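You operate a simulated robot arm through the tools that you are given. There is no shell and no other tool. Be economical: measure what you need, move in short steps, check, and stop when the job is done.

You are at the controls of a simulated two-armed robot. One attempt, no reset.

JOB
Load the carton, strap it and wheel the cart to the yellow mark.
Fine: the carton from the roller track, kept shut, on the blue cart; release the brake to roll, put it on again after.

The check looks at the end state, three seconds after you hand in, the way a careful person would. Anything else that was tipped, shoved, dropped, spilled or broken makes it a failure.

ROBOT AND FRAMES
Two 6-joint arms with two-finger parallel grippers on one trunk, on a base that drives. Base frame: it is fixed to the floor where the robot stands at the start and does not move with it; the origin is under the middle of the robot, x ahead of it, y to its left, z up. Readings come in m, degrees, newtons and seconds.
The left shoulder is at the start at [0.06, 0.187, 0.822], the right one opposite. With the tool pointing down near the work surface each hand reaches from about 0.28 to 0.62 m from the robot's upright axis, wherever it stands, measured 20 degrees to its own side. Places, roughly: blue cart [0.4, -0.7, 0.4]; cart brake lever [0.2, -0.9, 0.4]; carton back flap [0.5, -0.2, 0.8]; carton front flap [0.4, -0.2, 0.8]; deck of the blue cart [0.4, -0.7, 0.6]. Payload 1.57 kg a hand.
Tool frame (each hand has its own): the origin (TCP) lies between the finger pads and is the grasp point; the fingertips stand 0.03 m ahead of it; z points along the fingers, y is the line along which they close. The gripper opens to 0.11 m. The fingers are 0.024 m wide and 0.012 m thick; the gripper's body (0.048 by 0.112 m) begins 0.078 m behind the TCP.
Orientation is that of the tool frame in the base frame, as a unit quaternion [w, x, y, z]. With the fingers straight down and closing along the base's y, the tool's x points along the base's -x, its y along +y and its z along -z.

CONTROLS
- The arms move only by the tool arm_command. It takes "left_series", "right_series" or both (then of equal length, played together; a hand with none holds still); each is one flat list of numbers, 7 for each row, row after row: the opening, from 0 (shut) to 1 (fully open), then the shift along the tool's x, y, z in m, then the turn, a rotation vector about the tool's x, y, z in degrees. In form: [grip, x, y, z, rx, ry, rz, grip, x, y, z, rx, ry, rz, ...]. A call has 1 to 12 rows; each row shifts and turns the commanded pose from where the row before left it, along the tool's axes as they then stand. Each row takes 0.2 s and may step no farther than 0.05 m and 8.6 degrees from the row before; otherwise, or with a gripper value out of range, the whole call is refused. A pose out of reach is approached as far as the arm can. The call stops where the force on the tool passes 90 N (or 10 N more than at its start, if that is more) or the arm is blocked; 0.2 s more then pass. Each finger travels about 0.153 m/s and halts on what it meets, pressing with about 43 N; the grip force reading is that of the motor and also rises with nothing between the fingers. The clock runs only during rows and for 0.2 s after the last one: add rows that do not move to give the fingers time. It gives the time, the measured TCP pose, the force on the tool (base axes), the opening and the grip force at its end, in the units of the frame above (readings bear some noise), with the torque about the TCP (base axes, N m) and any sound that the robot's microphone picked up.
- Cameras (640 x 400 px; columns grow to the right, rows downward): "scene" is now at [-0.0058, -0.0521, 1.3624]; the picture's right is [-0.70, -0.71, 0.00], its down [-0.56, 0.55, -0.62] and it looks along [0.45, -0.44, -0.78] (base axes); focal length 260 px, centre (320, 200). "left" rides on the left gripper at [0.07, -0.016, -0.141] in its tool frame; the picture's right is [0.23, 0.97, 0.00], its down [-0.86, 0.20, -0.48] and it looks along [-0.47, 0.11, 0.88] (tool axes); focal length 222 px, centre (320, 200). "right" rides on the right gripper at [0.07, 0.016, -0.141] in its tool frame; the picture's right is [-0.23, 0.97, 0.00], its down [-0.86, -0.20, -0.48] and it looks along [-0.47, -0.11, 0.88] (tool axes); focal length 222 px, centre (320, 200). There is no depth. A picture from a camera that has moved, and an enlarged one, comes with that camera's place and axes in the base frame and with its lens.
- camera(camera): a new picture of that camera. The clock stands still meanwhile.
- slide_trunk(by): slides the trunk up (or, below 0, down) by that many m; the arms and the scene camera ride with it, the base frame stays. It gives what a move gives, with no picture.
- drive_base(legs): drives the robot by 1 to 6 legs, each [ahead, left, turn to the left] in m, m and degrees, along the robot's own axes; the way and the turn of a leg run together, so that a leg with both is an arc; at most 1.5 m and 180 degrees a leg. The arms and the cameras ride along, it lands a little off, and it stops where it bumps. It gives what a move gives.
- aim_head(pan, tilt): turns the head with the scene camera to pan (to the left, within 86 degrees either way) and tilt (down, from -29 to 69), counted from straight ahead of the robot. It gives what a move gives.
- zoom(camera, box): a new picture of the part [left, top, right, bottom] of that camera's present view, enlarged. The clock stands still meanwhile.
- job_done(): hands the job in; it is judged then, once.

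Go step by step. Nothing tells you exact positions but the pictures and the camera data: compare them with the known pose of the tool, close in by small moves and look again before you grip or let go. The budget is 120 turns and 88 pictures, counting those below and the enlarged ones. Unless the task says otherwise, let go and move clear before handing in, and close with one line.

The tools are called after ">>>" as a command line: name --argument value ..., lists and objects as JSON in quotes. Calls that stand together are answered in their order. arm_command: Moves the arms, as the interface text tells. Its arguments: {"type":"object","properties":{"left_series":{"type":"array","items":{"type":"number"}},"right_series":{"type":"array","items":{"type":"number"}}},"required":[]} The other tools are called the same way: slide_trunk (by) slides the trunk up or down; drive_base (legs) drives the base; aim_head (pan, tilt) turns the head that bears the scene camera; camera (camera) takes a picture; zoom (camera, box) takes an enlarged picture of a part of a camera's view; job_done () hands the job in.

At the start:

```text
time: 0.0
left_eef_pos: [0.4007, -0.0589, 0.8936]
left_tool_rot: [0.0, 0.0, 1.0, -0.001]
left_contact_force: [-0.1, 0.0, 0.5]
left_torque: [0.0, -0.03, 0.02]
left_grip_width: 0.1102
left_gripper_force: 0.1
right_eef_pos: [0.2595, -0.366, 0.8983]
right_tool_rot: [-0.001, 0.0, 1.0, -0.001]
right_contact_force: [-0.2, -0.2, 0.1]
right_torque: [0.01, -0.04, 0.0]
right_grip_width: 0.1101
right_gripper_force: 0.0
trunk travel left (down, up): [-0.45, 0.54]
robot x, y, heading: [0.0007, -0.0008, 0.3]
head pan, tilt: [-44.4, 51.4]
```

scene: 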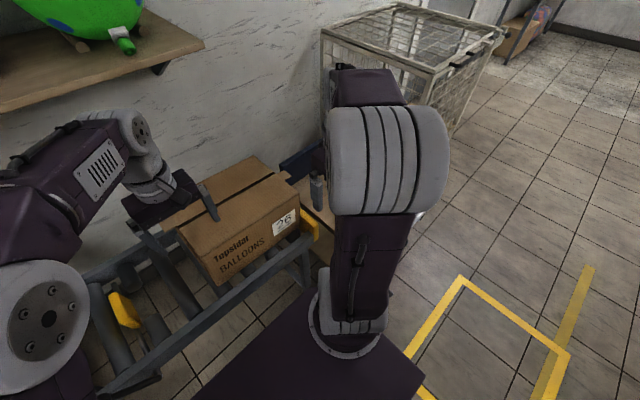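
right: 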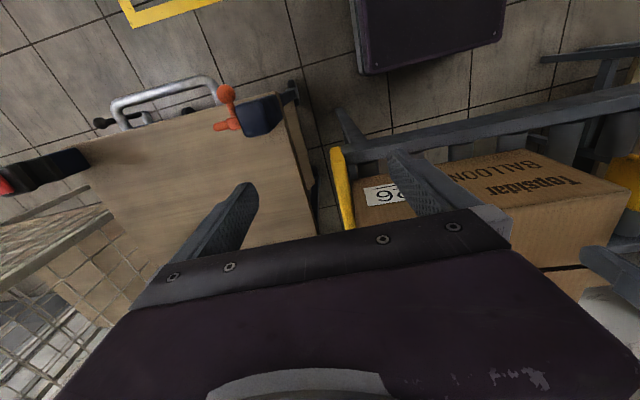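
left: 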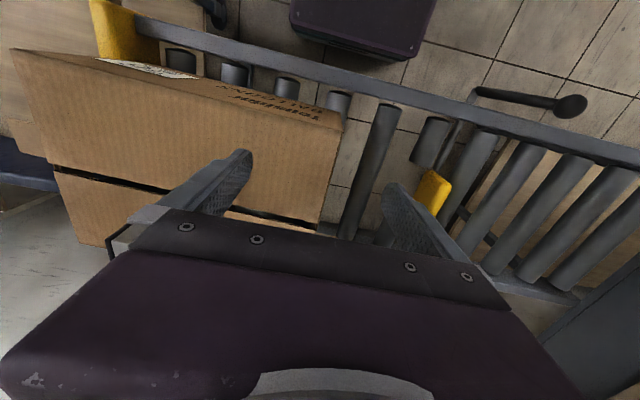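

The carton sits on the roller track ahead-right, and the cart with its wooden deck, strap and red lever is further right. I'll look around before moving anything.

>>> zoom --camera "right" --box '[0, 0, 400, 250]'

>>> zoom --camera "scene" --box '[80, 120, 400, 320]'

>>> aim_head --pan -80 --tilt 50

>>> camera --camera "scene"

```text
1.60 times, centred on (200, 125) of right
camera zoom: at [0.1879, -0.3476, 1.0409], right [0.23, 0.97, 0.0], down [0.86, -0.2, 0.48], along [0.47, -0.11, -0.88], focal length 355 px, centre (512, 320)
```

zoom: 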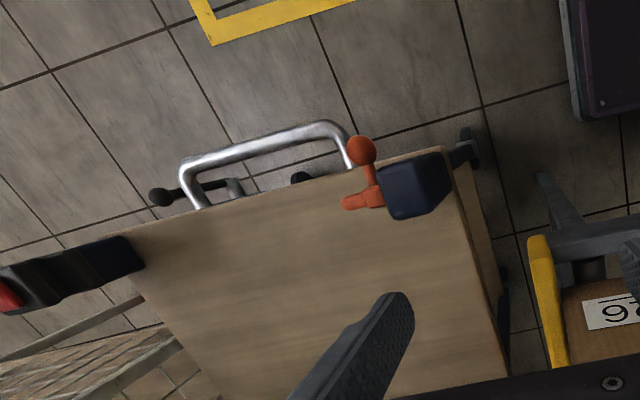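

```text
2.00 times, centred on (240, 220) of scene
camera zoom: at [-0.0058, -0.0521, 1.3624], right [-0.7, -0.71, 0.0], down [-0.56, 0.55, -0.62], along [0.45, -0.44, -0.78], focal length 520 px, centre (480, 160)
```

zoom: 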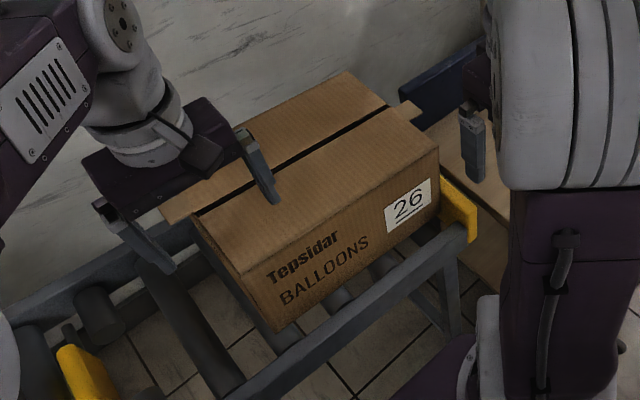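

```text
time: 1.0
left_eef_pos: [0.4028, -0.0586, 0.8939]
left_tool_rot: [0.0, 0.0, 1.0, 0.0]
left_contact_force: [-0.2, 0.4, 0.5]
left_torque: [-0.02, -0.01, 0.0]
left_grip_width: 0.1101
left_gripper_force: 0.0
right_eef_pos: [0.2595, -0.3651, 0.8993]
right_tool_rot: [0.0, -0.001, 1.0, -0.001]
right_contact_force: [-0.5, -0.7, 0.1]
right_torque: [-0.02, -0.01, 0.0]
right_grip_width: 0.11
right_gripper_force: 0.0
trunk travel left (down, up): [-0.45, 0.54]
robot x, y, heading: [-0.0001, -0.0032, 0.1]
head pan, tilt: [-80.0, 50.0]
```

```text
82 pictures are left
camera scene: at [-0.0464, -0.0749, 1.3643], right [-0.98, -0.17, 0.0], down [-0.13, 0.75, -0.64], along [0.11, -0.63, -0.77], focal length 260 px, centre (320, 200)
```

scene: 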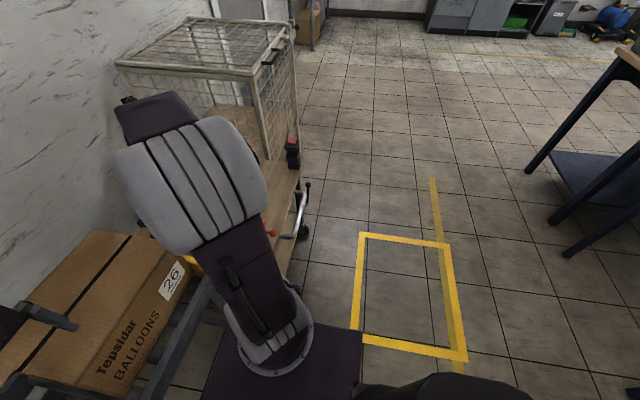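

I've placed the yellow rectangle at about x -0.66..-0.15, y -0.98..-0.39, and the carton at about x .38-.60, y -.345..-.045. Next I'll check the free space beside and behind me.

>>> aim_head --pan 86 --tilt 35

>>> camera --camera "scene"

>>> aim_head --pan -86 --tilt 30

>>> camera --camera "scene"

```text
time: 3.5
left_eef_pos: [0.402, -0.0584, 0.8947]
left_tool_rot: [0.0, 0.0, 1.0, -0.002]
left_contact_force: [-0.1, -0.5, 0.4]
left_torque: [-0.04, -0.03, 0.01]
left_grip_width: 0.11
left_gripper_force: 0.0
right_eef_pos: [0.2594, -0.3668, 0.899]
right_tool_rot: [0.0, 0.0, 1.0, 0.0]
right_contact_force: [0.7, -1.2, 0.2]
right_torque: [0.02, 0.02, 0.01]
right_grip_width: 0.1103
right_gripper_force: 0.0
trunk travel left (down, up): [-0.45, 0.54]
robot x, y, heading: [0.0003, 0.0033, 0.0]
head pan, tilt: [85.9, 35.0]
```

```text
81 pictures are left
camera scene: at [-0.0536, 0.0887, 1.386], right [1.0, -0.07, 0.0], down [-0.04, -0.57, -0.82], along [0.06, 0.82, -0.57], focal length 260 px, centre (320, 200)
```

scene: 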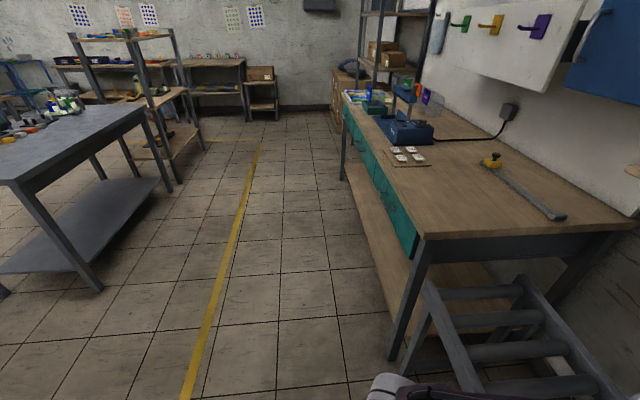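

```text
time: 6.1
left_eef_pos: [0.4014, -0.0583, 0.8948]
left_tool_rot: [0.0, 0.0, 1.0, -0.001]
left_contact_force: [-0.6, -0.5, 0.3]
left_torque: [0.02, 0.01, -0.01]
left_grip_width: 0.1098
left_gripper_force: 0.1
right_eef_pos: [0.2603, -0.3646, 0.8987]
right_tool_rot: [0.0, 0.0, 1.0, -0.001]
right_contact_force: [0.4, -0.2, -0.4]
right_torque: [0.0, -0.01, 0.03]
right_grip_width: 0.11
right_gripper_force: 0.0
trunk travel left (down, up): [-0.45, 0.54]
robot x, y, heading: [-0.0011, 0.0024, -0.1]
head pan, tilt: [-85.9, 30.0]
```

```text
80 pictures are left
camera scene: at [-0.0534, -0.0893, 1.3938], right [-1.0, -0.07, 0.0], down [-0.04, 0.5, -0.87], along [0.06, -0.86, -0.5], focal length 260 px, centre (320, 200)
```

scene: 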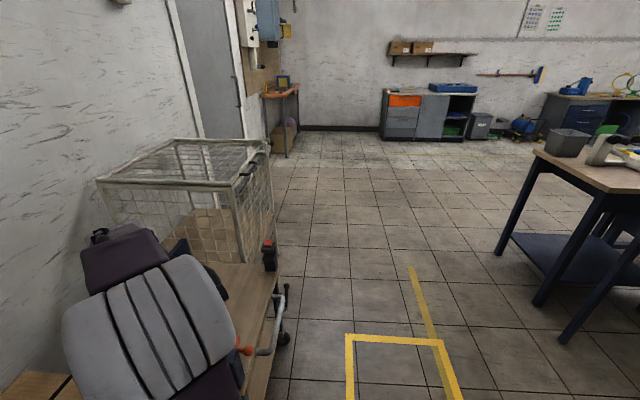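

The aisle behind looks free for a short way. I'll back off a little and turn right so the head camera can see the cart.

>>> drive_base --legs '[[-0.25, 0, 0], [0, 0, -55]]'

>>> aim_head --pan 5 --tilt 42

>>> camera --camera "scene"

>>> camera --camera "right"

```text
time: 10.4
left_eef_pos: [-0.0743, -0.3635, 0.8946]
left_tool_rot: [0.0, 0.465, 0.886, 0.0]
left_contact_force: [0.2, -0.2, -0.2]
left_torque: [0.03, 0.01, 0.02]
left_grip_width: 0.1099
left_gripper_force: 0.1
right_eef_pos: [-0.4082, -0.4207, 0.8984]
right_tool_rot: [0.0, 0.464, 0.886, 0.001]
right_contact_force: [-0.2, -0.3, 0.1]
right_torque: [-0.06, 0.03, 0.03]
right_grip_width: 0.1099
right_gripper_force: 0.0
trunk travel left (down, up): [-0.45, 0.54]
robot x, y, heading: [-0.2547, -0.0008, -55.4]
head pan, tilt: [-85.9, 30.0]
```

```text
time: 12.1
left_eef_pos: [-0.0753, -0.3637, 0.8943]
left_tool_rot: [0.0, 0.464, 0.886, -0.001]
left_contact_force: [0.3, 0.7, 0.7]
left_torque: [0.01, 0.01, -0.01]
left_grip_width: 0.1099
left_gripper_force: 0.1
right_eef_pos: [-0.4092, -0.4206, 0.8988]
right_tool_rot: [0.0, 0.464, 0.886, 0.0]
right_contact_force: [-0.3, 0.3, 0.6]
right_torque: [0.01, -0.01, 0.04]
right_grip_width: 0.1102
right_gripper_force: 0.0
trunk travel left (down, up): [-0.45, 0.54]
robot x, y, heading: [-0.2575, -0.0015, -55.2]
head pan, tilt: [5.0, 42.0]
```

```text
79 pictures are left
camera scene: at [-0.2363, -0.0141, 1.3755], right [-0.77, -0.64, 0.0], down [-0.43, 0.52, -0.74], along [0.47, -0.57, -0.67], focal length 260 px, centre (320, 200)
```

scene: 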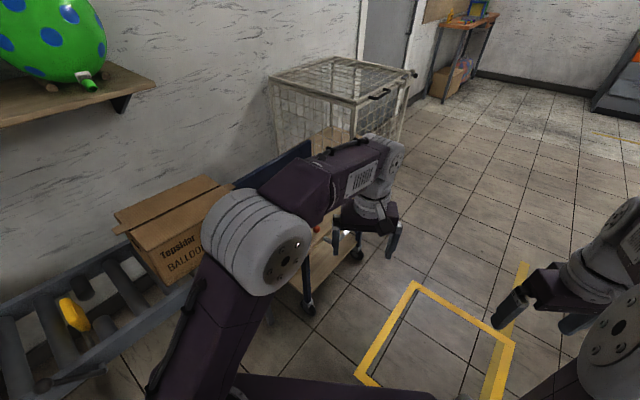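

```text
78 pictures are left
camera right: at [-0.4365, -0.3527, 1.0409], right [0.93, 0.37, 0.0], down [0.32, -0.82, 0.48], along [0.18, -0.44, -0.88], focal length 222 px, centre (320, 200)
```

right: 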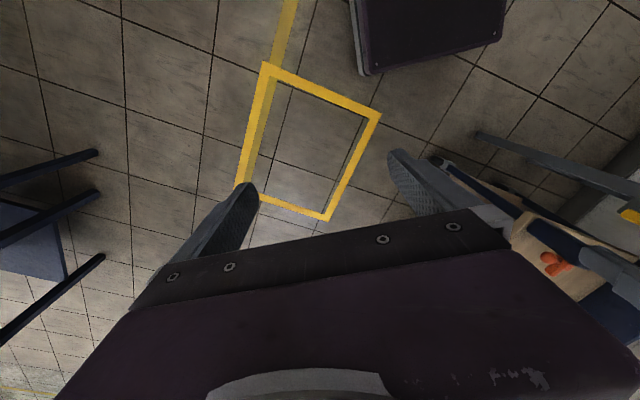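

The left arm blocks the view now, so I'll turn a bit further right and look over the left side.

>>> drive_base --legs '[[0, 0, -50]]'

>>> aim_head --pan 55 --tilt 35

>>> camera --camera "scene"

>>> camera --camera "left"

```text
time: 14.8
left_eef_pos: [-0.4258, -0.3684, 0.895]
left_tool_rot: [0.0, 0.802, 0.598, -0.001]
left_contact_force: [0.5, -0.9, 0.6]
left_torque: [0.0, -0.02, 0.0]
left_grip_width: 0.1099
left_gripper_force: 0.0
right_eef_pos: [-0.679, -0.1443, 0.9]
right_tool_rot: [0.0, 0.801, 0.598, 0.0]
right_contact_force: [-0.3, -0.8, 0.1]
right_torque: [0.01, -0.03, 0.02]
right_grip_width: 0.1103
right_gripper_force: 0.1
trunk travel left (down, up): [-0.45, 0.54]
robot x, y, heading: [-0.2555, 0.0012, -106.6]
head pan, tilt: [5.0, 42.0]
```

```text
time: 16.0
left_eef_pos: [-0.4259, -0.3688, 0.8954]
left_tool_rot: [0.0, 0.802, 0.598, 0.0]
left_contact_force: [0.2, -0.8, 0.2]
left_torque: [0.0, 0.03, 0.01]
left_grip_width: 0.11
left_gripper_force: 0.1
right_eef_pos: [-0.6787, -0.1452, 0.8984]
right_tool_rot: [0.0, 0.801, 0.598, 0.0]
right_contact_force: [-0.4, -0.4, -0.4]
right_torque: [-0.02, 0.03, -0.03]
right_grip_width: 0.1102
right_gripper_force: 0.2
trunk travel left (down, up): [-0.45, 0.54]
robot x, y, heading: [-0.254, 0.0008, -106.6]
head pan, tilt: [55.0, 35.0]
```

```text
77 pictures are left
camera scene: at [-0.1837, -0.0103, 1.386], right [-0.78, -0.62, 0.0], down [-0.36, 0.45, -0.82], along [0.51, -0.64, -0.57], focal length 260 px, centre (320, 200)
```

scene: 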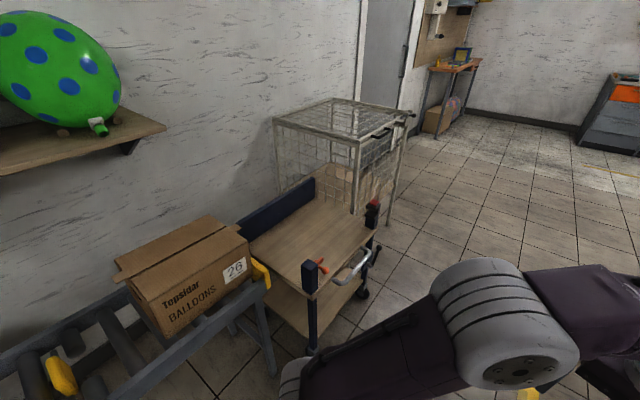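

```text
76 pictures are left
camera left: at [-0.4208, -0.2973, 1.0352], right [1.0, -0.06, 0.0], down [-0.05, -0.88, 0.48], along [-0.03, -0.48, -0.88], focal length 222 px, centre (320, 200)
```

left: 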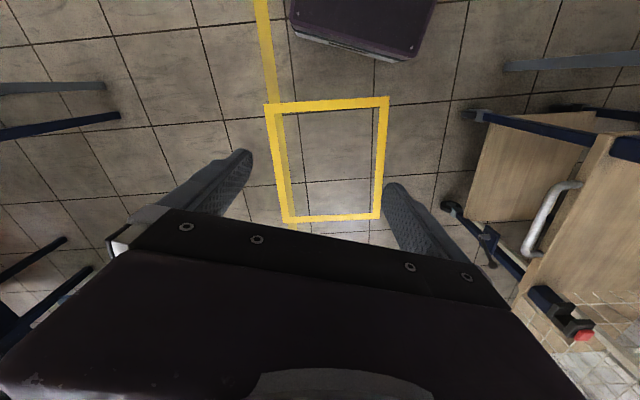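

Good view now. I'll enlarge the cart and the carton.

>>> zoom --camera "scene" --box '[230, 160, 400, 360]'

>>> zoom --camera "scene" --box '[80, 200, 280, 350]'

>>> zoom --camera "left" --box '[440, 100, 640, 360]'

```text
2.00 times, centred on (315, 260) of scene
camera zoom: at [-0.1837, -0.0103, 1.386], right [-0.78, -0.62, 0.0], down [-0.36, 0.45, -0.82], along [0.51, -0.64, -0.57], focal length 520 px, centre (330, 80)
```

zoom: 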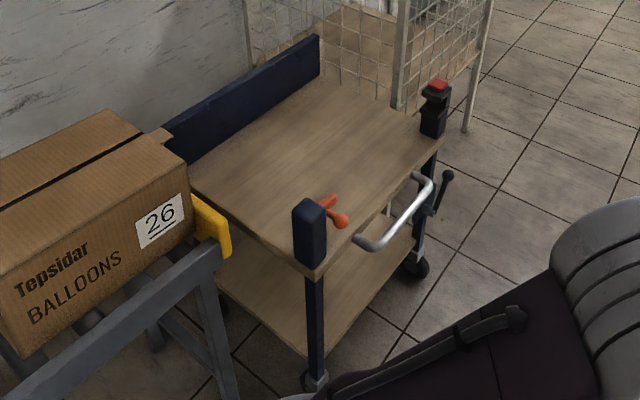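

```text
2.67 times, centred on (180, 275) of scene
camera zoom: at [-0.1837, -0.0103, 1.386], right [-0.78, -0.62, 0.0], down [-0.36, 0.45, -0.82], along [0.51, -0.64, -0.57], focal length 693 px, centre (693, 0)
```

zoom: 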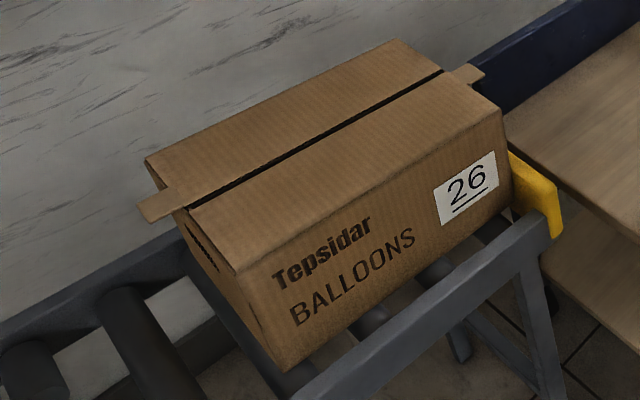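

```text
1.54 times, centred on (540, 230) of left
camera zoom: at [-0.4208, -0.2973, 1.0352], right [1.0, -0.06, 0.0], down [-0.05, -0.88, 0.48], along [-0.03, -0.48, -0.88], focal length 342 px, centre (-18, 154)
```

zoom: 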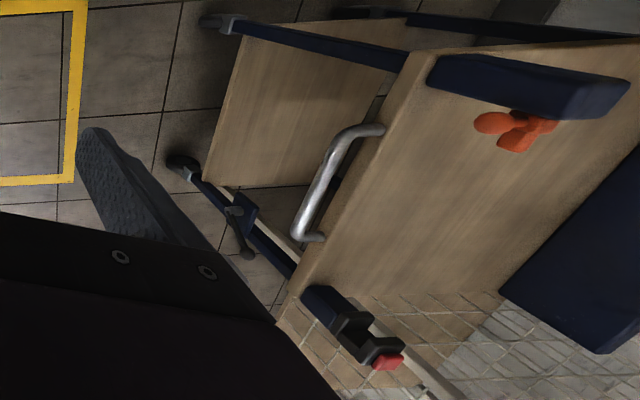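

The strap's orange tongue is on the near post at about [.195,-.50,.645], the red buckle is at about [.23,-.925,.695], and the brake lever ball is at about [.175,-.94,.435]. The carton spans x .38-.60, y -.34..-.047, z .648-.806. I'll turn both wrists 90° so the open fingers can straddle the carton's end faces.

>>> arm_command --left_series '[1, 0, 0, 0, 0, 0, 7.5, 1, 0, 0, 0, 0, 0, 7.5, 1, 0, 0, 0, 0, 0, 7.5, 1, 0, 0, 0, 0, 0, 7.5, 1, 0, 0, 0, 0, 0, 7.5, 1, 0, 0, 0, 0, 0, 7.5, 1, 0, 0, 0, 0, 0, 7.5, 1, 0, 0, 0, 0, 0, 7.5, 1, 0, 0, 0, 0, 0, 7.5, 1, 0, 0, 0, 0, 0, 7.5, 1, 0, 0, 0, 0, 0, 7.5, 1, 0, 0, 0, 0, 0, 7.5]' --right_series '[1, 0, 0, 0, 0, 0, -7.5, 1, 0, 0, 0, 0, 0, -7.5, 1, 0, 0, 0, 0, 0, -7.5, 1, 0, 0, 0, 0, 0, -7.5, 1, 0, 0, 0, 0, 0, -7.5, 1, 0, 0, 0, 0, 0, -7.5, 1, 0, 0, 0, 0, 0, -7.5, 1, 0, 0, 0, 0, 0, -7.5, 1, 0, 0, 0, 0, 0, -7.5, 1, 0, 0, 0, 0, 0, -7.5, 1, 0, 0, 0, 0, 0, -7.5, 1, 0, 0, 0, 0, 0, -7.5]'

>>> drive_base --legs '[[0, 0, 106.6]]'

```text
time: 18.6
left_eef_pos: [-0.4251, -0.3683, 0.8936]
left_tool_rot: [0.0, 0.989, -0.145, 0.001]
left_contact_force: [0.6, -0.2, 0.5]
left_torque: [-0.01, -0.01, 0.02]
left_grip_width: 0.1099
left_gripper_force: 0.0
right_eef_pos: [-0.6797, -0.1441, 0.8982]
right_tool_rot: [0.001, 0.141, 0.99, 0.0]
right_contact_force: [-0.1, -0.3, 0.5]
right_torque: [0.0, 0.0, 0.0]
right_grip_width: 0.11
right_gripper_force: 0.1
trunk travel left (down, up): [-0.45, 0.54]
robot x, y, heading: [-0.2566, 0.0002, -106.6]
head pan, tilt: [55.0, 35.0]
```

```text
time: 23.5
left_eef_pos: [0.1473, -0.0477, 0.8948]
left_tool_rot: [0.001, 0.698, 0.716, -0.001]
left_contact_force: [0.4, 0.1, 1.0]
left_torque: [0.01, 0.0, 0.03]
left_grip_width: 0.1101
left_gripper_force: 0.2
right_eef_pos: [0.0124, -0.3592, 0.8992]
right_tool_rot: [0.0, 0.717, -0.698, 0.0]
right_contact_force: [-0.2, 0.5, 0.2]
right_torque: [0.0, 0.01, -0.02]
right_grip_width: 0.11
right_gripper_force: 0.1
trunk travel left (down, up): [-0.45, 0.54]
robot x, y, heading: [-0.2574, 0.0017, 1.6]
head pan, tilt: [55.0, 35.0]
```

Next I'll bring both hands into a symmetric stance about 0.42 m apart, then drive in front of the carton with the hands above it.

>>> arm_command --left_series '[1, 0.0433, 0.0133, 0, 0, 0, 0, 1, 0.0433, 0.0133, 0, 0, 0, 0, 1, 0.0433, 0.0133, 0, 0, 0, 0, 1, 0.0433, 0.0133, 0, 0, 0, 0, 1, 0.0433, 0.0133, 0, 0, 0, 0, 1, 0.0433, 0.0133, 0, 0, 0, 0]' --right_series '[1, -0.025, -0.0358, 0, 0, 0, 0, 1, -0.025, -0.0358, 0, 0, 0, 0, 1, -0.025, -0.0358, 0, 0, 0, 0, 1, -0.025, -0.0358, 0, 0, 0, 0, 1, -0.025, -0.0358, 0, 0, 0, 0, 1, -0.025, -0.0358, 0, 0, 0, 0]'

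>>> drive_base --legs '[[0, -0.195, -1.6]]'

>>> aim_head --pan 0 --tilt 45

>>> camera --camera "scene"

```text
time: 24.9
left_eef_pos: [0.2205, 0.2151, 0.8921]
left_tool_rot: [-0.001, 0.698, 0.716, -0.002]
left_contact_force: [-0.2, 0.4, 0.3]
left_torque: [0.0, 0.0, 0.03]
left_grip_width: 0.1099
left_gripper_force: 0.0
right_eef_pos: [0.2236, -0.202, 0.8997]
right_tool_rot: [0.001, 0.716, -0.698, 0.0]
right_contact_force: [0.6, 0.0, -0.5]
right_torque: [-0.02, 0.05, 0.04]
right_grip_width: 0.1101
right_gripper_force: 0.0
trunk travel left (down, up): [-0.45, 0.54]
robot x, y, heading: [-0.2517, 0.0017, 1.5]
head pan, tilt: [55.0, 35.0]
```

```text
time: 26.5
left_eef_pos: [0.2276, 0.0028, 0.8937]
left_tool_rot: [0.0, 0.708, 0.706, -0.001]
left_contact_force: [-0.8, -0.7, 0.9]
left_torque: [0.05, -0.01, 0.04]
left_grip_width: 0.11
left_gripper_force: 0.1
right_eef_pos: [0.2179, -0.414, 0.9008]
right_tool_rot: [0.0, -0.706, 0.708, 0.0]
right_contact_force: [0.0, 0.3, -0.5]
right_torque: [0.01, 0.05, -0.04]
right_grip_width: 0.1099
right_gripper_force: 0.0
trunk travel left (down, up): [-0.45, 0.54]
robot x, y, heading: [-0.2512, -0.1999, 0.1]
head pan, tilt: [55.0, 35.0]
```

```text
time: 27.7
left_eef_pos: [0.2276, 0.0031, 0.8933]
left_tool_rot: [0.0, 0.708, 0.706, 0.001]
left_contact_force: [-0.1, 0.6, 0.8]
left_torque: [0.0, 0.01, -0.03]
left_grip_width: 0.1102
left_gripper_force: 0.1
right_eef_pos: [0.2186, -0.414, 0.8998]
right_tool_rot: [0.0, -0.707, 0.708, 0.0]
right_contact_force: [0.4, -0.6, 0.5]
right_torque: [-0.03, 0.0, -0.03]
right_grip_width: 0.1097
right_gripper_force: 0.0
trunk travel left (down, up): [-0.45, 0.54]
robot x, y, heading: [-0.2551, -0.1965, -0.4]
head pan, tilt: [0.0, 45.0]
```

```text
72 pictures are left
camera scene: at [-0.2316, -0.196, 1.3712], right [0.0, -1.0, 0.0], down [-0.71, 0.0, -0.71], along [0.71, 0.0, -0.71], focal length 260 px, centre (320, 200)
```

scene: 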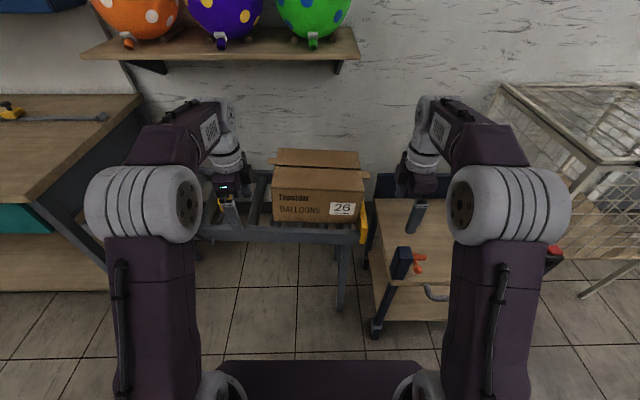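

The shelf with toys sits well back at x≥.67, so it's clear. I'll keep the base away from the cart by standing at about y=-.13, and drive in with my hands above the carton height.

>>> drive_base --legs '[[0, 0.065, 0.4], [0.25, 0, 0]]'

>>> camera --camera "left"

>>> camera --camera "right"

```text
time: 30.1
left_eef_pos: [0.4744, 0.0737, 0.893]
left_tool_rot: [0.0, 0.706, 0.708, -0.001]
left_contact_force: [0.6, -0.3, -1.0]
left_torque: [0.0, 0.0, 0.04]
left_grip_width: 0.1102
left_gripper_force: 0.0
right_eef_pos: [0.4702, -0.344, 0.8996]
right_tool_rot: [0.001, 0.709, -0.705, -0.001]
right_contact_force: [0.1, -0.4, -0.7]
right_torque: [0.02, 0.0, 0.02]
right_grip_width: 0.11
right_gripper_force: 0.1
trunk travel left (down, up): [-0.45, 0.54]
robot x, y, heading: [-0.0053, -0.134, 0.1]
head pan, tilt: [0.0, 45.0]
```

```text
71 pictures are left
camera left: at [0.4598, 0.143, 1.0335], right [0.97, 0.23, 0.0], down [0.2, -0.85, 0.48], along [0.11, -0.47, -0.88], focal length 222 px, centre (320, 200)
```

left: 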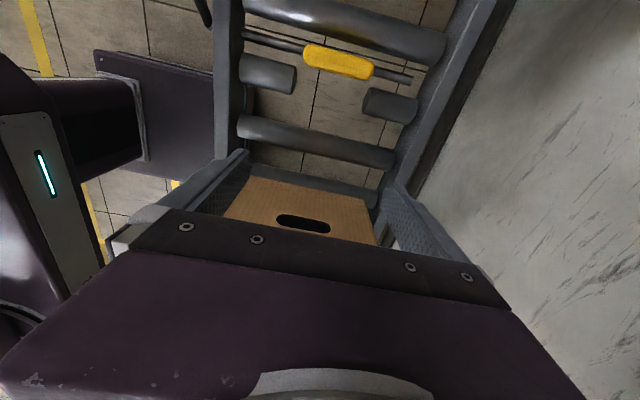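

```text
70 pictures are left
camera right: at [0.4524, -0.4122, 1.0415], right [-0.98, 0.22, 0.0], down [0.2, 0.86, 0.48], along [0.11, 0.47, -0.88], focal length 222 px, centre (320, 200)
```

right: 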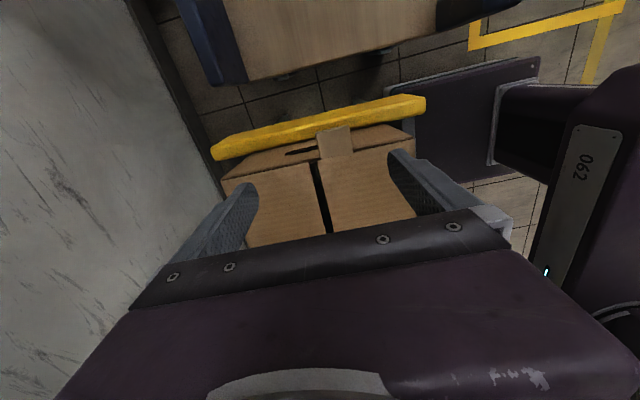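

A yellow stop bar sits at the carton's right end with its top at about z .71. I'll keep the fingertips above that, move both hands outward and then down beside the end faces.

>>> arm_command --left_series '[1, -0.02, 0.032, 0, 0, 0, 0, 1, -0.02, 0, 0, 0, 0, 0, 1, 0, 0, 0.034, 0, 0, 0, 1, 0, 0, 0.034, 0, 0, 0, 1, 0, 0, 0.034, 0, 0, 0, 1, 0, 0, 0.034, 0, 0, 0]' --right_series '[1, 0.025, -0.008, 0, 0, 0, 0, 1, 0.025, 0, 0, 0, 0, 0, 1, 0, 0, 0.034, 0, 0, 0, 1, 0, 0, 0.034, 0, 0, 0, 1, 0, 0, 0.034, 0, 0, 0, 1, 0, 0, 0.034, 0, 0, 0]'

>>> camera --camera "left"

>>> camera --camera "right"

```text
time: 31.6
left_eef_pos: [0.5058, 0.0334, 0.7571]
left_tool_rot: [-0.001, 0.705, 0.709, -0.001]
left_contact_force: [1.5, 0.2, -0.3]
left_torque: [-0.03, 0.0, 0.0]
left_grip_width: 0.1101
left_gripper_force: 0.1
right_eef_pos: [0.478, -0.3943, 0.7635]
right_tool_rot: [0.0, 0.709, -0.705, 0.0]
right_contact_force: [-1.3, 0.3, 0.5]
right_torque: [0.0, 0.04, 0.01]
right_grip_width: 0.1101
right_gripper_force: 0.0
trunk travel left (down, up): [-0.45, 0.54]
robot x, y, heading: [-0.0076, -0.1297, 0.5]
head pan, tilt: [0.0, 45.0]
```

```text
69 pictures are left
camera left: at [0.4903, 0.103, 0.8984], right [0.97, 0.23, 0.0], down [0.2, -0.85, 0.48], along [0.11, -0.47, -0.88], focal length 222 px, centre (320, 200)
```

left: 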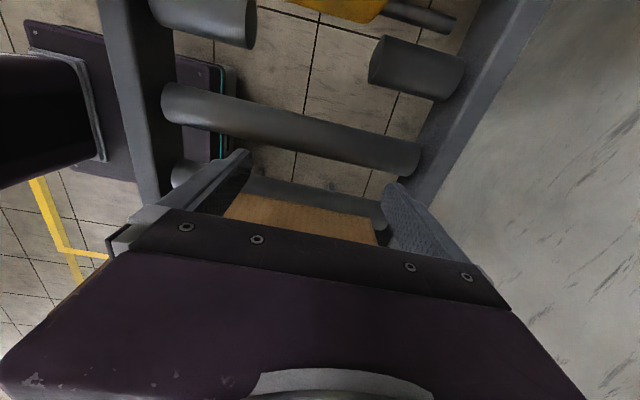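

```text
68 pictures are left
camera right: at [0.4605, -0.4626, 0.905], right [-0.98, 0.22, 0.0], down [0.2, 0.86, 0.48], along [0.11, 0.47, -0.88], focal length 222 px, centre (320, 200)
```

right: 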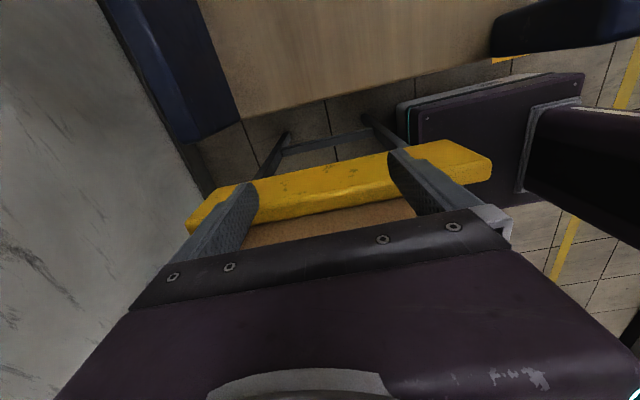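

The fingers straddle both ends. Now I'll close in to about 1 cm from each face and look with the head camera.

>>> arm_command --left_series '[1, -0.02, 0, 0, 0, 0, 0, 1, -0.02, 0, 0, 0, 0, 0, 1, -0.013, 0, 0, 0, 0, 0]' --right_series '[1, -0.01, 0, 0, 0, 0, 0, 1, -0.01, 0, 0, 0, 0, 0, 1, -0.01, 0, 0.004, 0, 0, 0]'

>>> camera --camera "scene"

>>> zoom --camera "scene" --box '[220, 190, 420, 340]'

```text
time: 32.4
left_eef_pos: [0.5064, -0.019, 0.7564]
left_tool_rot: [0.0, 0.705, 0.709, 0.001]
left_contact_force: [0.0, -1.0, 0.0]
left_torque: [0.0, 0.01, 0.0]
left_grip_width: 0.1097
left_gripper_force: 0.1
right_eef_pos: [0.4784, -0.364, 0.7588]
right_tool_rot: [0.001, 0.709, -0.705, -0.001]
right_contact_force: [0.9, -0.1, 0.5]
right_torque: [0.01, -0.02, -0.04]
right_grip_width: 0.11
right_gripper_force: 0.0
trunk travel left (down, up): [-0.45, 0.54]
robot x, y, heading: [-0.0044, -0.1327, 0.3]
head pan, tilt: [0.0, 45.0]
```

```text
67 pictures are left
camera scene: at [0.0178, -0.1298, 1.3712], right [0.01, -1.0, 0.0], down [-0.71, 0.0, -0.71], along [0.71, 0.0, -0.71], focal length 260 px, centre (320, 200)
```

scene: 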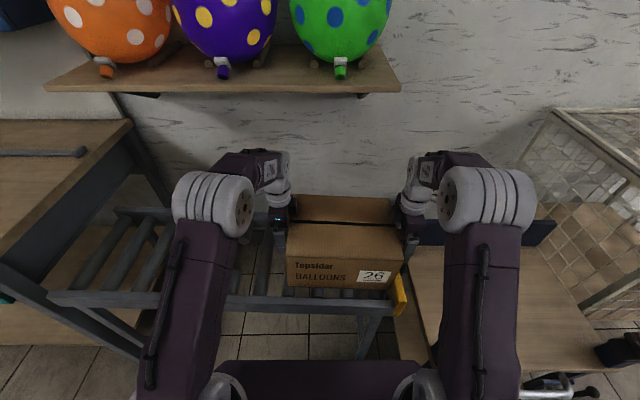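

```text
2.67 times, centred on (320, 265) of scene
camera zoom: at [0.0178, -0.1298, 1.3712], right [0.01, -1.0, 0.0], down [-0.71, 0.0, -0.71], along [0.71, 0.0, -0.71], focal length 693 px, centre (320, 27)
```

zoom: 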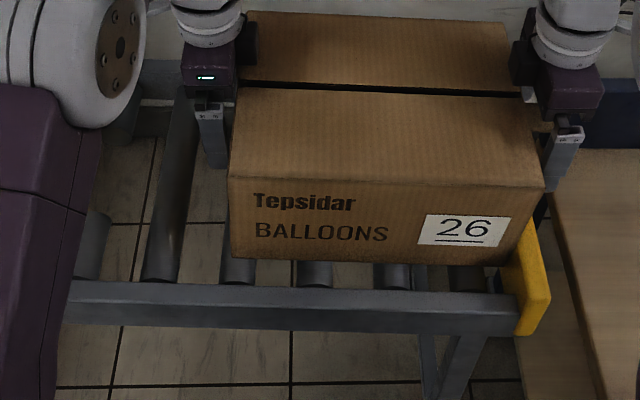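

There are about 1 cm gaps on both sides and the carton is aligned. I'll close the gaps and feel for contact.

>>> arm_command --left_series '[1, -0.007, 0, 0, 0, 0, 0, 1, -0.006, 0, 0, 0, 0, 0, 1, -0.003, 0, 0, 0, 0, 0]' --right_series '[1, -0.004, 0, 0, 0, 0, 0, 1, -0.004, 0, 0, 0, 0, 0, 1, -0.003, 0, 0, 0, 0, 0]'

```text
time: 33.1
left_eef_pos: [0.5075, -0.0251, 0.756]
left_tool_rot: [-0.007, 0.706, 0.708, 0.005]
left_contact_force: [-6.8, 69.7, 0.3]
left_torque: [2.06, -0.1, -1.42]
left_grip_width: 0.1099
left_gripper_force: 0.1
right_eef_pos: [0.4763, -0.3542, 0.7603]
right_tool_rot: [0.002, 0.708, -0.706, 0.003]
right_contact_force: [3.2, -46.4, 0.9]
right_torque: [1.98, 0.43, -1.41]
right_grip_width: 0.1099
right_gripper_force: 0.1
trunk travel left (down, up): [-0.45, 0.54]
robot x, y, heading: [-0.0058, -0.1293, 0.5]
head pan, tilt: [0.0, 45.0]
```

Firm contact: 70 N on the left and 46 N on the right, with the rest going into the stop bar. I'll shift slightly left to free the carton from the bar and even the squeeze out.

>>> arm_command --left_series '[1, 0.003, 0, 0, 0, 0, 0, 1, 0.002, 0, 0, 0, 0, 0]' --right_series '[1, -0.002, 0, 0, 0, 0, 0, 1, -0.002, 0, 0, 0, 0, 0]'

```text
time: 33.8
left_eef_pos: [0.5068, -0.0244, 0.7567]
left_tool_rot: [-0.007, 0.706, 0.708, 0.005]
left_contact_force: [-7.8, 61.2, -9.2]
left_torque: [1.91, 0.99, -1.12]
left_grip_width: 0.1099
left_gripper_force: 0.0
right_eef_pos: [0.4773, -0.3541, 0.7616]
right_tool_rot: [0.002, 0.708, -0.706, 0.004]
right_contact_force: [4.6, -59.1, 13.7]
right_torque: [2.7, -0.31, -1.86]
right_grip_width: 0.1099
right_gripper_force: 0.0
trunk travel left (down, up): [-0.45, 0.54]
robot x, y, heading: [-0.005, -0.1313, 0.3]
head pan, tilt: [0.0, 45.0]
```

It's balanced at about 60 N. Trial lift with the trunk.

>>> slide_trunk --by 0.03

>>> zoom --camera "scene" --box '[220, 170, 420, 320]'

```text
time: 34.5
left_eef_pos: [0.5079, -0.0242, 0.787]
left_tool_rot: [-0.006, 0.707, 0.707, 0.004]
left_contact_force: [-9.0, 60.2, -16.9]
left_torque: [2.01, -0.37, -1.95]
left_grip_width: 0.1101
left_gripper_force: 0.2
right_eef_pos: [0.4771, -0.3532, 0.7899]
right_tool_rot: [0.002, 0.707, -0.707, 0.002]
right_contact_force: [8.1, -60.3, 14.7]
right_torque: [2.82, -0.12, -2.69]
right_grip_width: 0.1102
right_gripper_force: 0.0
trunk travel left (down, up): [-0.48, 0.51]
robot x, y, heading: [-0.0015, -0.1319, 0.4]
head pan, tilt: [0.0, 45.0]
```

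```text
2.67 times, centred on (320, 245) of scene
camera zoom: at [0.0185, -0.1298, 1.4012], right [0.01, -1.0, 0.0], down [-0.71, 0.0, -0.71], along [0.71, 0.0, -0.71], focal length 693 px, centre (320, 80)
```

zoom: 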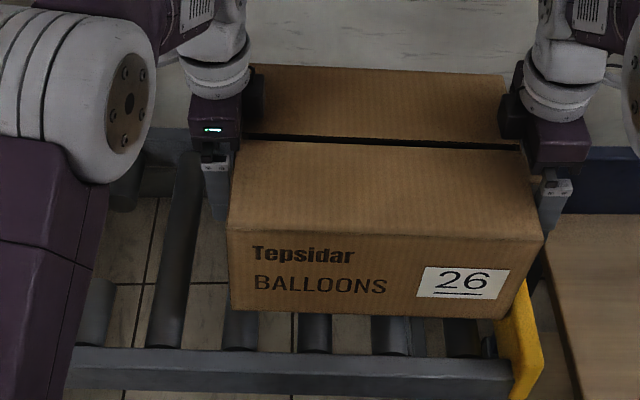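

The carton is light and firmly held. I'll raise it further, back off and slide sideways to face the cart.

>>> slide_trunk --by 0.09

>>> drive_base --legs '[[-0.22, 0, 0], [0, -0.5, 0]]'

>>> camera --camera "scene"

```text
time: 35.8
left_eef_pos: [0.5088, -0.0249, 0.8761]
left_tool_rot: [-0.006, 0.707, 0.708, 0.006]
left_contact_force: [-8.2, 60.3, -17.1]
left_torque: [1.93, -0.58, -1.87]
left_grip_width: 0.11
left_gripper_force: 0.2
right_eef_pos: [0.4767, -0.3533, 0.8804]
right_tool_rot: [0.002, 0.707, -0.707, 0.001]
right_contact_force: [8.3, -60.3, 14.4]
right_torque: [2.86, 0.0, -2.54]
right_grip_width: 0.1101
right_gripper_force: 0.1
trunk travel left (down, up): [-0.57, 0.42]
robot x, y, heading: [-0.0031, -0.1318, 0.5]
head pan, tilt: [0.0, 45.0]
```

```text
time: 40.0
left_eef_pos: [0.2941, -0.5351, 0.8758]
left_tool_rot: [-0.004, 0.709, 0.705, 0.005]
left_contact_force: [-0.8, 58.1, -15.5]
left_torque: [1.44, -0.39, -0.73]
left_grip_width: 0.11
left_gripper_force: 0.1
right_eef_pos: [0.2605, -0.8621, 0.8799]
right_tool_rot: [-0.002, -0.706, 0.708, -0.001]
right_contact_force: [1.7, -57.5, 12.8]
right_torque: [2.92, -0.13, -1.68]
right_grip_width: 0.1099
right_gripper_force: 0.0
trunk travel left (down, up): [-0.57, 0.42]
robot x, y, heading: [-0.2176, -0.6345, -0.2]
head pan, tilt: [0.0, 45.0]
```

```text
64 pictures are left
camera scene: at [-0.1978, -0.6359, 1.4912], right [0.0, -1.0, 0.0], down [-0.71, 0.0, -0.71], along [0.71, 0.0, -0.71], focal length 260 px, centre (320, 200)
```

scene: 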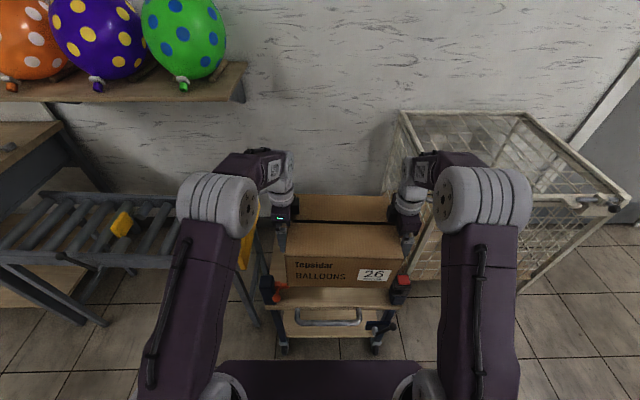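

The carton is over the cart. I'll zoom in on the cart's front face for geometry and the brake.

>>> zoom --camera "scene" --box '[240, 230, 440, 370]'

>>> aim_head --pan 0 --tilt 65

>>> camera --camera "scene"

```text
2.86 times, centred on (340, 300) of scene
camera zoom: at [-0.1978, -0.6359, 1.4912], right [0.0, -1.0, 0.0], down [-0.71, 0.0, -0.71], along [0.71, 0.0, -0.71], focal length 742 px, centre (263, -86)
```

zoom: 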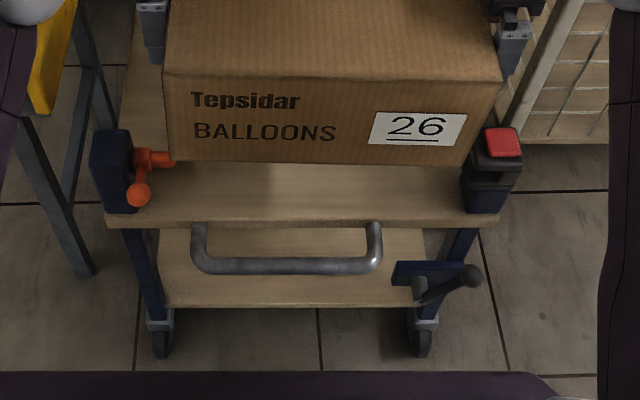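

```text
time: 40.8
left_eef_pos: [0.2948, -0.5352, 0.8752]
left_tool_rot: [-0.003, 0.709, 0.706, 0.005]
left_contact_force: [1.5, 5.5, -3.4]
left_torque: [0.12, 0.08, 0.26]
left_grip_width: 0.1101
left_gripper_force: 0.0
right_eef_pos: [0.2595, -0.8625, 0.8797]
right_tool_rot: [-0.002, -0.706, 0.709, -0.001]
right_contact_force: [-0.8, -7.0, 0.3]
right_torque: [0.29, -0.15, -0.18]
right_grip_width: 0.1101
right_gripper_force: 0.1
trunk travel left (down, up): [-0.57, 0.42]
robot x, y, heading: [-0.2203, -0.6377, -0.2]
head pan, tilt: [0.0, 65.0]
```

```text
62 pictures are left
camera scene: at [-0.2183, -0.6353, 1.4662], right [0.0, -1.0, 0.0], down [-0.91, 0.0, -0.42], along [0.42, 0.0, -0.91], focal length 260 px, centre (320, 200)
```

scene: 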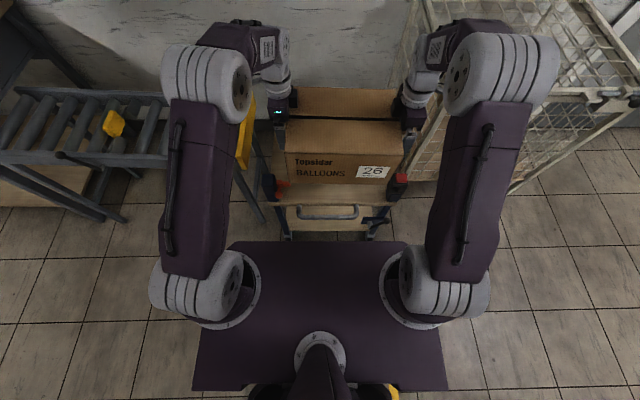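

The squeeze force has relaxed to about 6 N, so I'll tighten it at once.

>>> arm_command --left_series '[1, -0.002, 0, 0, 0, 0, 0, 1, 0, 0, 0, 0, 0, 0]' --right_series '[1, -0.002, 0, 0, 0, 0, 0, 1, 0, 0, 0, 0, 0, 0]'

>>> zoom --camera "scene" --box '[240, 70, 440, 250]'

```text
time: 41.4
left_eef_pos: [0.2939, -0.5337, 0.877]
left_tool_rot: [-0.006, 0.709, 0.706, 0.006]
left_contact_force: [4.9, 31.2, -7.4]
left_torque: [0.16, 0.02, 0.49]
left_grip_width: 0.1101
left_gripper_force: 0.0
right_eef_pos: [0.2593, -0.862, 0.88]
right_tool_rot: [-0.003, -0.706, 0.708, -0.003]
right_contact_force: [-3.0, -31.1, 4.4]
right_torque: [1.5, -0.22, -0.18]
right_grip_width: 0.1098
right_gripper_force: 0.0
trunk travel left (down, up): [-0.57, 0.42]
robot x, y, heading: [-0.2191, -0.6364, -0.3]
head pan, tilt: [0.0, 65.0]
```

```text
2.22 times, centred on (340, 160) of scene
camera zoom: at [-0.2184, -0.6355, 1.4661], right [0.0, -1.0, 0.0], down [-0.91, 0.0, -0.42], along [0.42, 0.0, -0.91], focal length 577 px, centre (276, 289)
```

zoom: 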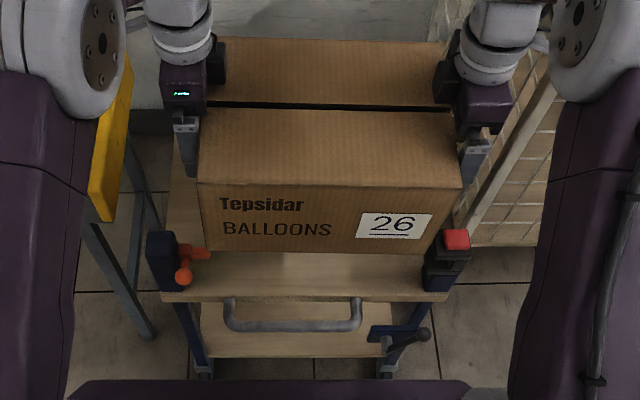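

It's held at 31 N. The deck front edge is at x≈.168, y -.445..-.92, so I'll edge forward 7 cm with the base and then extend both hands together 5 cm.

>>> drive_base --legs '[[0.07, 0.005, 0]]'

>>> arm_command --left_series '[1, -0.0005, 0.01, 0, 0, 0, 0, 1, -0.0005, 0.01, 0, 0, 0, 0, 1, 0, 0.01, 0, 0, 0, 0, 1, 0, 0.01, 0, 0, 0, 0, 1, 0, 0.01, 0, 0, 0, 0]' --right_series '[1, -0.0005, -0.01, 0, 0, 0, 0, 1, -0.0005, -0.01, 0, 0, 0, 0, 1, 0, -0.01, 0, 0, 0, 0, 1, 0, -0.01, 0, 0, 0, 0, 1, 0, -0.01, 0, 0, 0, 0]'

```text
time: 42.4
left_eef_pos: [0.3643, -0.5292, 0.8753]
left_tool_rot: [-0.006, 0.71, 0.705, 0.006]
left_contact_force: [3.4, 38.2, -7.5]
left_torque: [-0.11, 0.02, 0.69]
left_grip_width: 0.11
left_gripper_force: 0.0
right_eef_pos: [0.3305, -0.8573, 0.8804]
right_tool_rot: [-0.002, -0.706, 0.708, -0.002]
right_contact_force: [-2.6, -38.3, 4.9]
right_torque: [1.87, -0.24, -0.97]
right_grip_width: 0.1097
right_gripper_force: 0.0
trunk travel left (down, up): [-0.57, 0.42]
robot x, y, heading: [-0.1496, -0.6294, -0.2]
head pan, tilt: [0.0, 65.0]
```

```text
time: 43.6
left_eef_pos: [0.4151, -0.5297, 0.8766]
left_tool_rot: [-0.007, 0.709, 0.705, 0.008]
left_contact_force: [1.7, 29.8, -5.7]
left_torque: [-0.4, -0.03, 0.09]
left_grip_width: 0.1104
left_gripper_force: 0.0
right_eef_pos: [0.3801, -0.857, 0.8801]
right_tool_rot: [-0.004, -0.705, 0.709, -0.003]
right_contact_force: [-2.4, -29.7, 2.0]
right_torque: [1.5, -0.06, -0.55]
right_grip_width: 0.1101
right_gripper_force: 0.2
trunk travel left (down, up): [-0.57, 0.42]
robot x, y, heading: [-0.1507, -0.6318, -0.1]
head pan, tilt: [0.0, 65.0]
```

Carton center is now at x≈.40. Lowering most of the way.

>>> slide_trunk --by -0.13

>>> aim_head --pan 0 --tilt 52

>>> camera --camera "scene"

>>> zoom --camera "scene" --box '[220, 140, 440, 320]'

```text
time: 45.2
left_eef_pos: [0.4148, -0.5304, 0.7466]
left_tool_rot: [-0.007, 0.71, 0.704, 0.009]
left_contact_force: [1.6, 32.5, -5.1]
left_torque: [-0.44, -0.12, 0.05]
left_grip_width: 0.11
left_gripper_force: 0.1
right_eef_pos: [0.3787, -0.8572, 0.75]
right_tool_rot: [-0.003, -0.706, 0.709, -0.004]
right_contact_force: [0.1, -31.4, 2.6]
right_torque: [1.57, -0.07, -0.98]
right_grip_width: 0.1098
right_gripper_force: 0.0
trunk travel left (down, up): [-0.44, 0.55]
robot x, y, heading: [-0.1506, -0.632, 0.1]
head pan, tilt: [0.0, 65.0]
```

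```text
time: 46.0
left_eef_pos: [0.415, -0.5296, 0.7464]
left_tool_rot: [-0.007, 0.709, 0.705, 0.009]
left_contact_force: [0.1, 32.2, -5.3]
left_torque: [-0.52, -0.07, 0.03]
left_grip_width: 0.1103
left_gripper_force: 0.0
right_eef_pos: [0.3796, -0.8575, 0.7502]
right_tool_rot: [-0.003, -0.705, 0.709, -0.003]
right_contact_force: [0.7, -30.9, 2.8]
right_torque: [1.54, -0.09, -1.03]
right_grip_width: 0.1099
right_gripper_force: 0.1
trunk travel left (down, up): [-0.44, 0.55]
robot x, y, heading: [-0.1511, -0.63, 0.0]
head pan, tilt: [0.0, 52.0]
```

```text
60 pictures are left
camera scene: at [-0.1339, -0.6307, 1.3516], right [0.0, -1.0, 0.0], down [-0.79, 0.0, -0.61], along [0.61, 0.0, -0.79], focal length 260 px, centre (320, 200)
```

scene: 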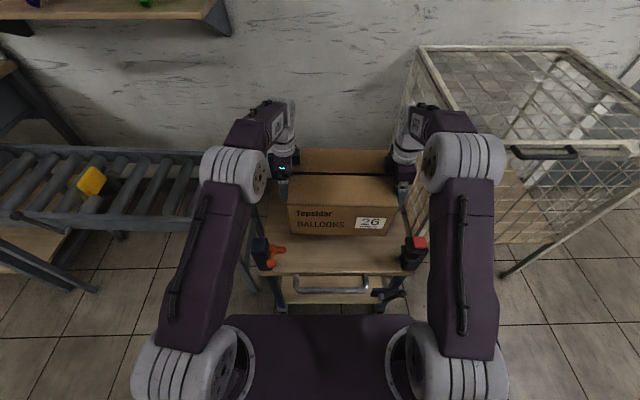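

```text
2.22 times, centred on (330, 230) of scene
camera zoom: at [-0.1339, -0.6307, 1.3516], right [0.0, -1.0, 0.0], down [-0.79, 0.0, -0.61], along [0.61, 0.0, -0.79], focal length 577 px, centre (298, 133)
```

zoom: 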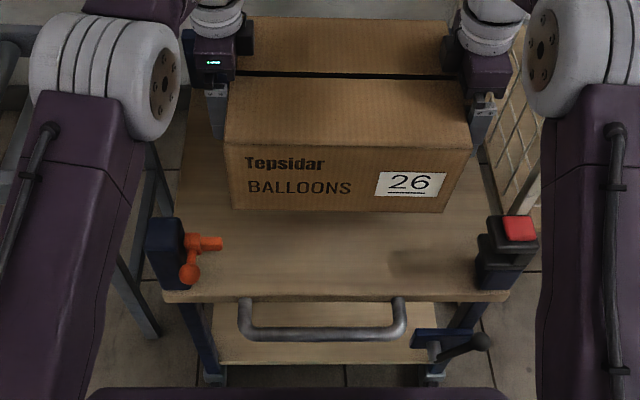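

Bottom is at about .64 and the deck at about .60. I'll go down in small steps and watch the vertical force.

>>> slide_trunk --by -0.025

>>> slide_trunk --by -0.01

```text
time: 46.7
left_eef_pos: [0.4141, -0.5304, 0.7222]
left_tool_rot: [-0.008, 0.71, 0.704, 0.008]
left_contact_force: [0.9, 32.3, -4.7]
left_torque: [-0.54, -0.1, 0.0]
left_grip_width: 0.11
left_gripper_force: 0.1
right_eef_pos: [0.3793, -0.8567, 0.7247]
right_tool_rot: [-0.003, -0.705, 0.709, -0.003]
right_contact_force: [-0.1, -31.3, 1.9]
right_torque: [1.58, -0.07, -1.03]
right_grip_width: 0.1101
right_gripper_force: 0.1
trunk travel left (down, up): [-0.415, 0.575]
robot x, y, heading: [-0.1475, -0.6306, -0.4]
head pan, tilt: [0.0, 52.0]
```

```text
time: 47.2
left_eef_pos: [0.4146, -0.5303, 0.7114]
left_tool_rot: [-0.007, 0.709, 0.705, 0.008]
left_contact_force: [0.4, 31.5, -4.0]
left_torque: [-0.63, -0.09, -0.03]
left_grip_width: 0.11
left_gripper_force: 0.1
right_eef_pos: [0.3791, -0.8568, 0.7158]
right_tool_rot: [-0.003, -0.705, 0.709, -0.002]
right_contact_force: [-0.5, -32.1, 2.4]
right_torque: [1.54, -0.08, -1.01]
right_grip_width: 0.1097
right_gripper_force: 0.0
trunk travel left (down, up): [-0.405, 0.585]
robot x, y, heading: [-0.1486, -0.6322, 0.3]
head pan, tilt: [0.0, 52.0]
```

>>> slide_trunk --by -0.007

>>> zoom --camera "scene" --box '[220, 140, 440, 320]'

```text
time: 47.8
left_eef_pos: [0.4148, -0.5301, 0.7045]
left_tool_rot: [-0.008, 0.71, 0.704, 0.008]
left_contact_force: [0.0, 32.2, -4.1]
left_torque: [-0.66, -0.1, -0.06]
left_grip_width: 0.1099
left_gripper_force: 0.1
right_eef_pos: [0.3789, -0.8564, 0.7076]
right_tool_rot: [-0.003, -0.705, 0.709, -0.004]
right_contact_force: [-0.7, -31.8, 1.5]
right_torque: [1.61, -0.05, -1.06]
right_grip_width: 0.1099
right_gripper_force: 0.1
trunk travel left (down, up): [-0.398, 0.592]
robot x, y, heading: [-0.1491, -0.63, -0.1]
head pan, tilt: [0.0, 52.0]
```

```text
2.22 times, centred on (330, 230) of scene
camera zoom: at [-0.1341, -0.6307, 1.3096], right [0.0, -1.0, 0.0], down [-0.79, 0.0, -0.62], along [0.62, 0.0, -0.79], focal length 577 px, centre (298, 133)
```

zoom: 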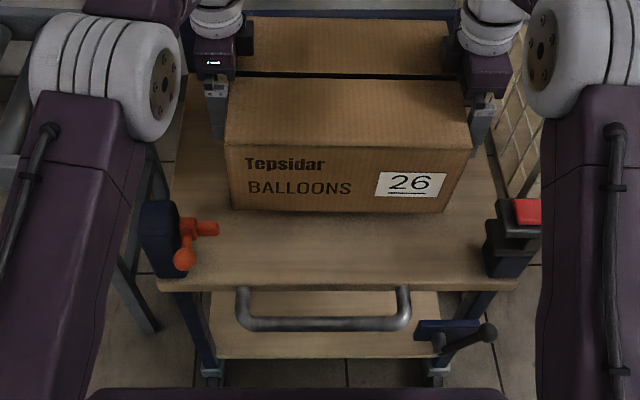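

>>> slide_trunk --by -0.005

>>> slide_trunk --by -0.004

```text
time: 48.4
left_eef_pos: [0.4146, -0.531, 0.6998]
left_tool_rot: [-0.007, 0.709, 0.705, 0.009]
left_contact_force: [1.0, 31.2, -5.1]
left_torque: [-0.66, -0.11, 0.02]
left_grip_width: 0.11
left_gripper_force: 0.1
right_eef_pos: [0.3795, -0.8575, 0.7032]
right_tool_rot: [-0.003, -0.705, 0.709, -0.004]
right_contact_force: [-0.3, -31.0, 0.9]
right_torque: [1.55, -0.01, -1.01]
right_grip_width: 0.1098
right_gripper_force: 0.2
trunk travel left (down, up): [-0.393, 0.597]
robot x, y, heading: [-0.1498, -0.6291, -0.2]
head pan, tilt: [0.0, 52.0]
```

```text
time: 48.9
left_eef_pos: [0.4149, -0.5304, 0.6961]
left_tool_rot: [-0.007, 0.709, 0.705, 0.009]
left_contact_force: [0.8, 31.6, -4.2]
left_torque: [-0.68, -0.07, -0.02]
left_grip_width: 0.1099
left_gripper_force: 0.2
right_eef_pos: [0.3778, -0.8558, 0.6993]
right_tool_rot: [-0.003, -0.706, 0.709, -0.002]
right_contact_force: [-1.6, -31.6, 2.1]
right_torque: [1.62, -0.09, -1.02]
right_grip_width: 0.1099
right_gripper_force: 0.1
trunk travel left (down, up): [-0.389, 0.601]
robot x, y, heading: [-0.1503, -0.6325, -0.0]
head pan, tilt: [0.0, 52.0]
```

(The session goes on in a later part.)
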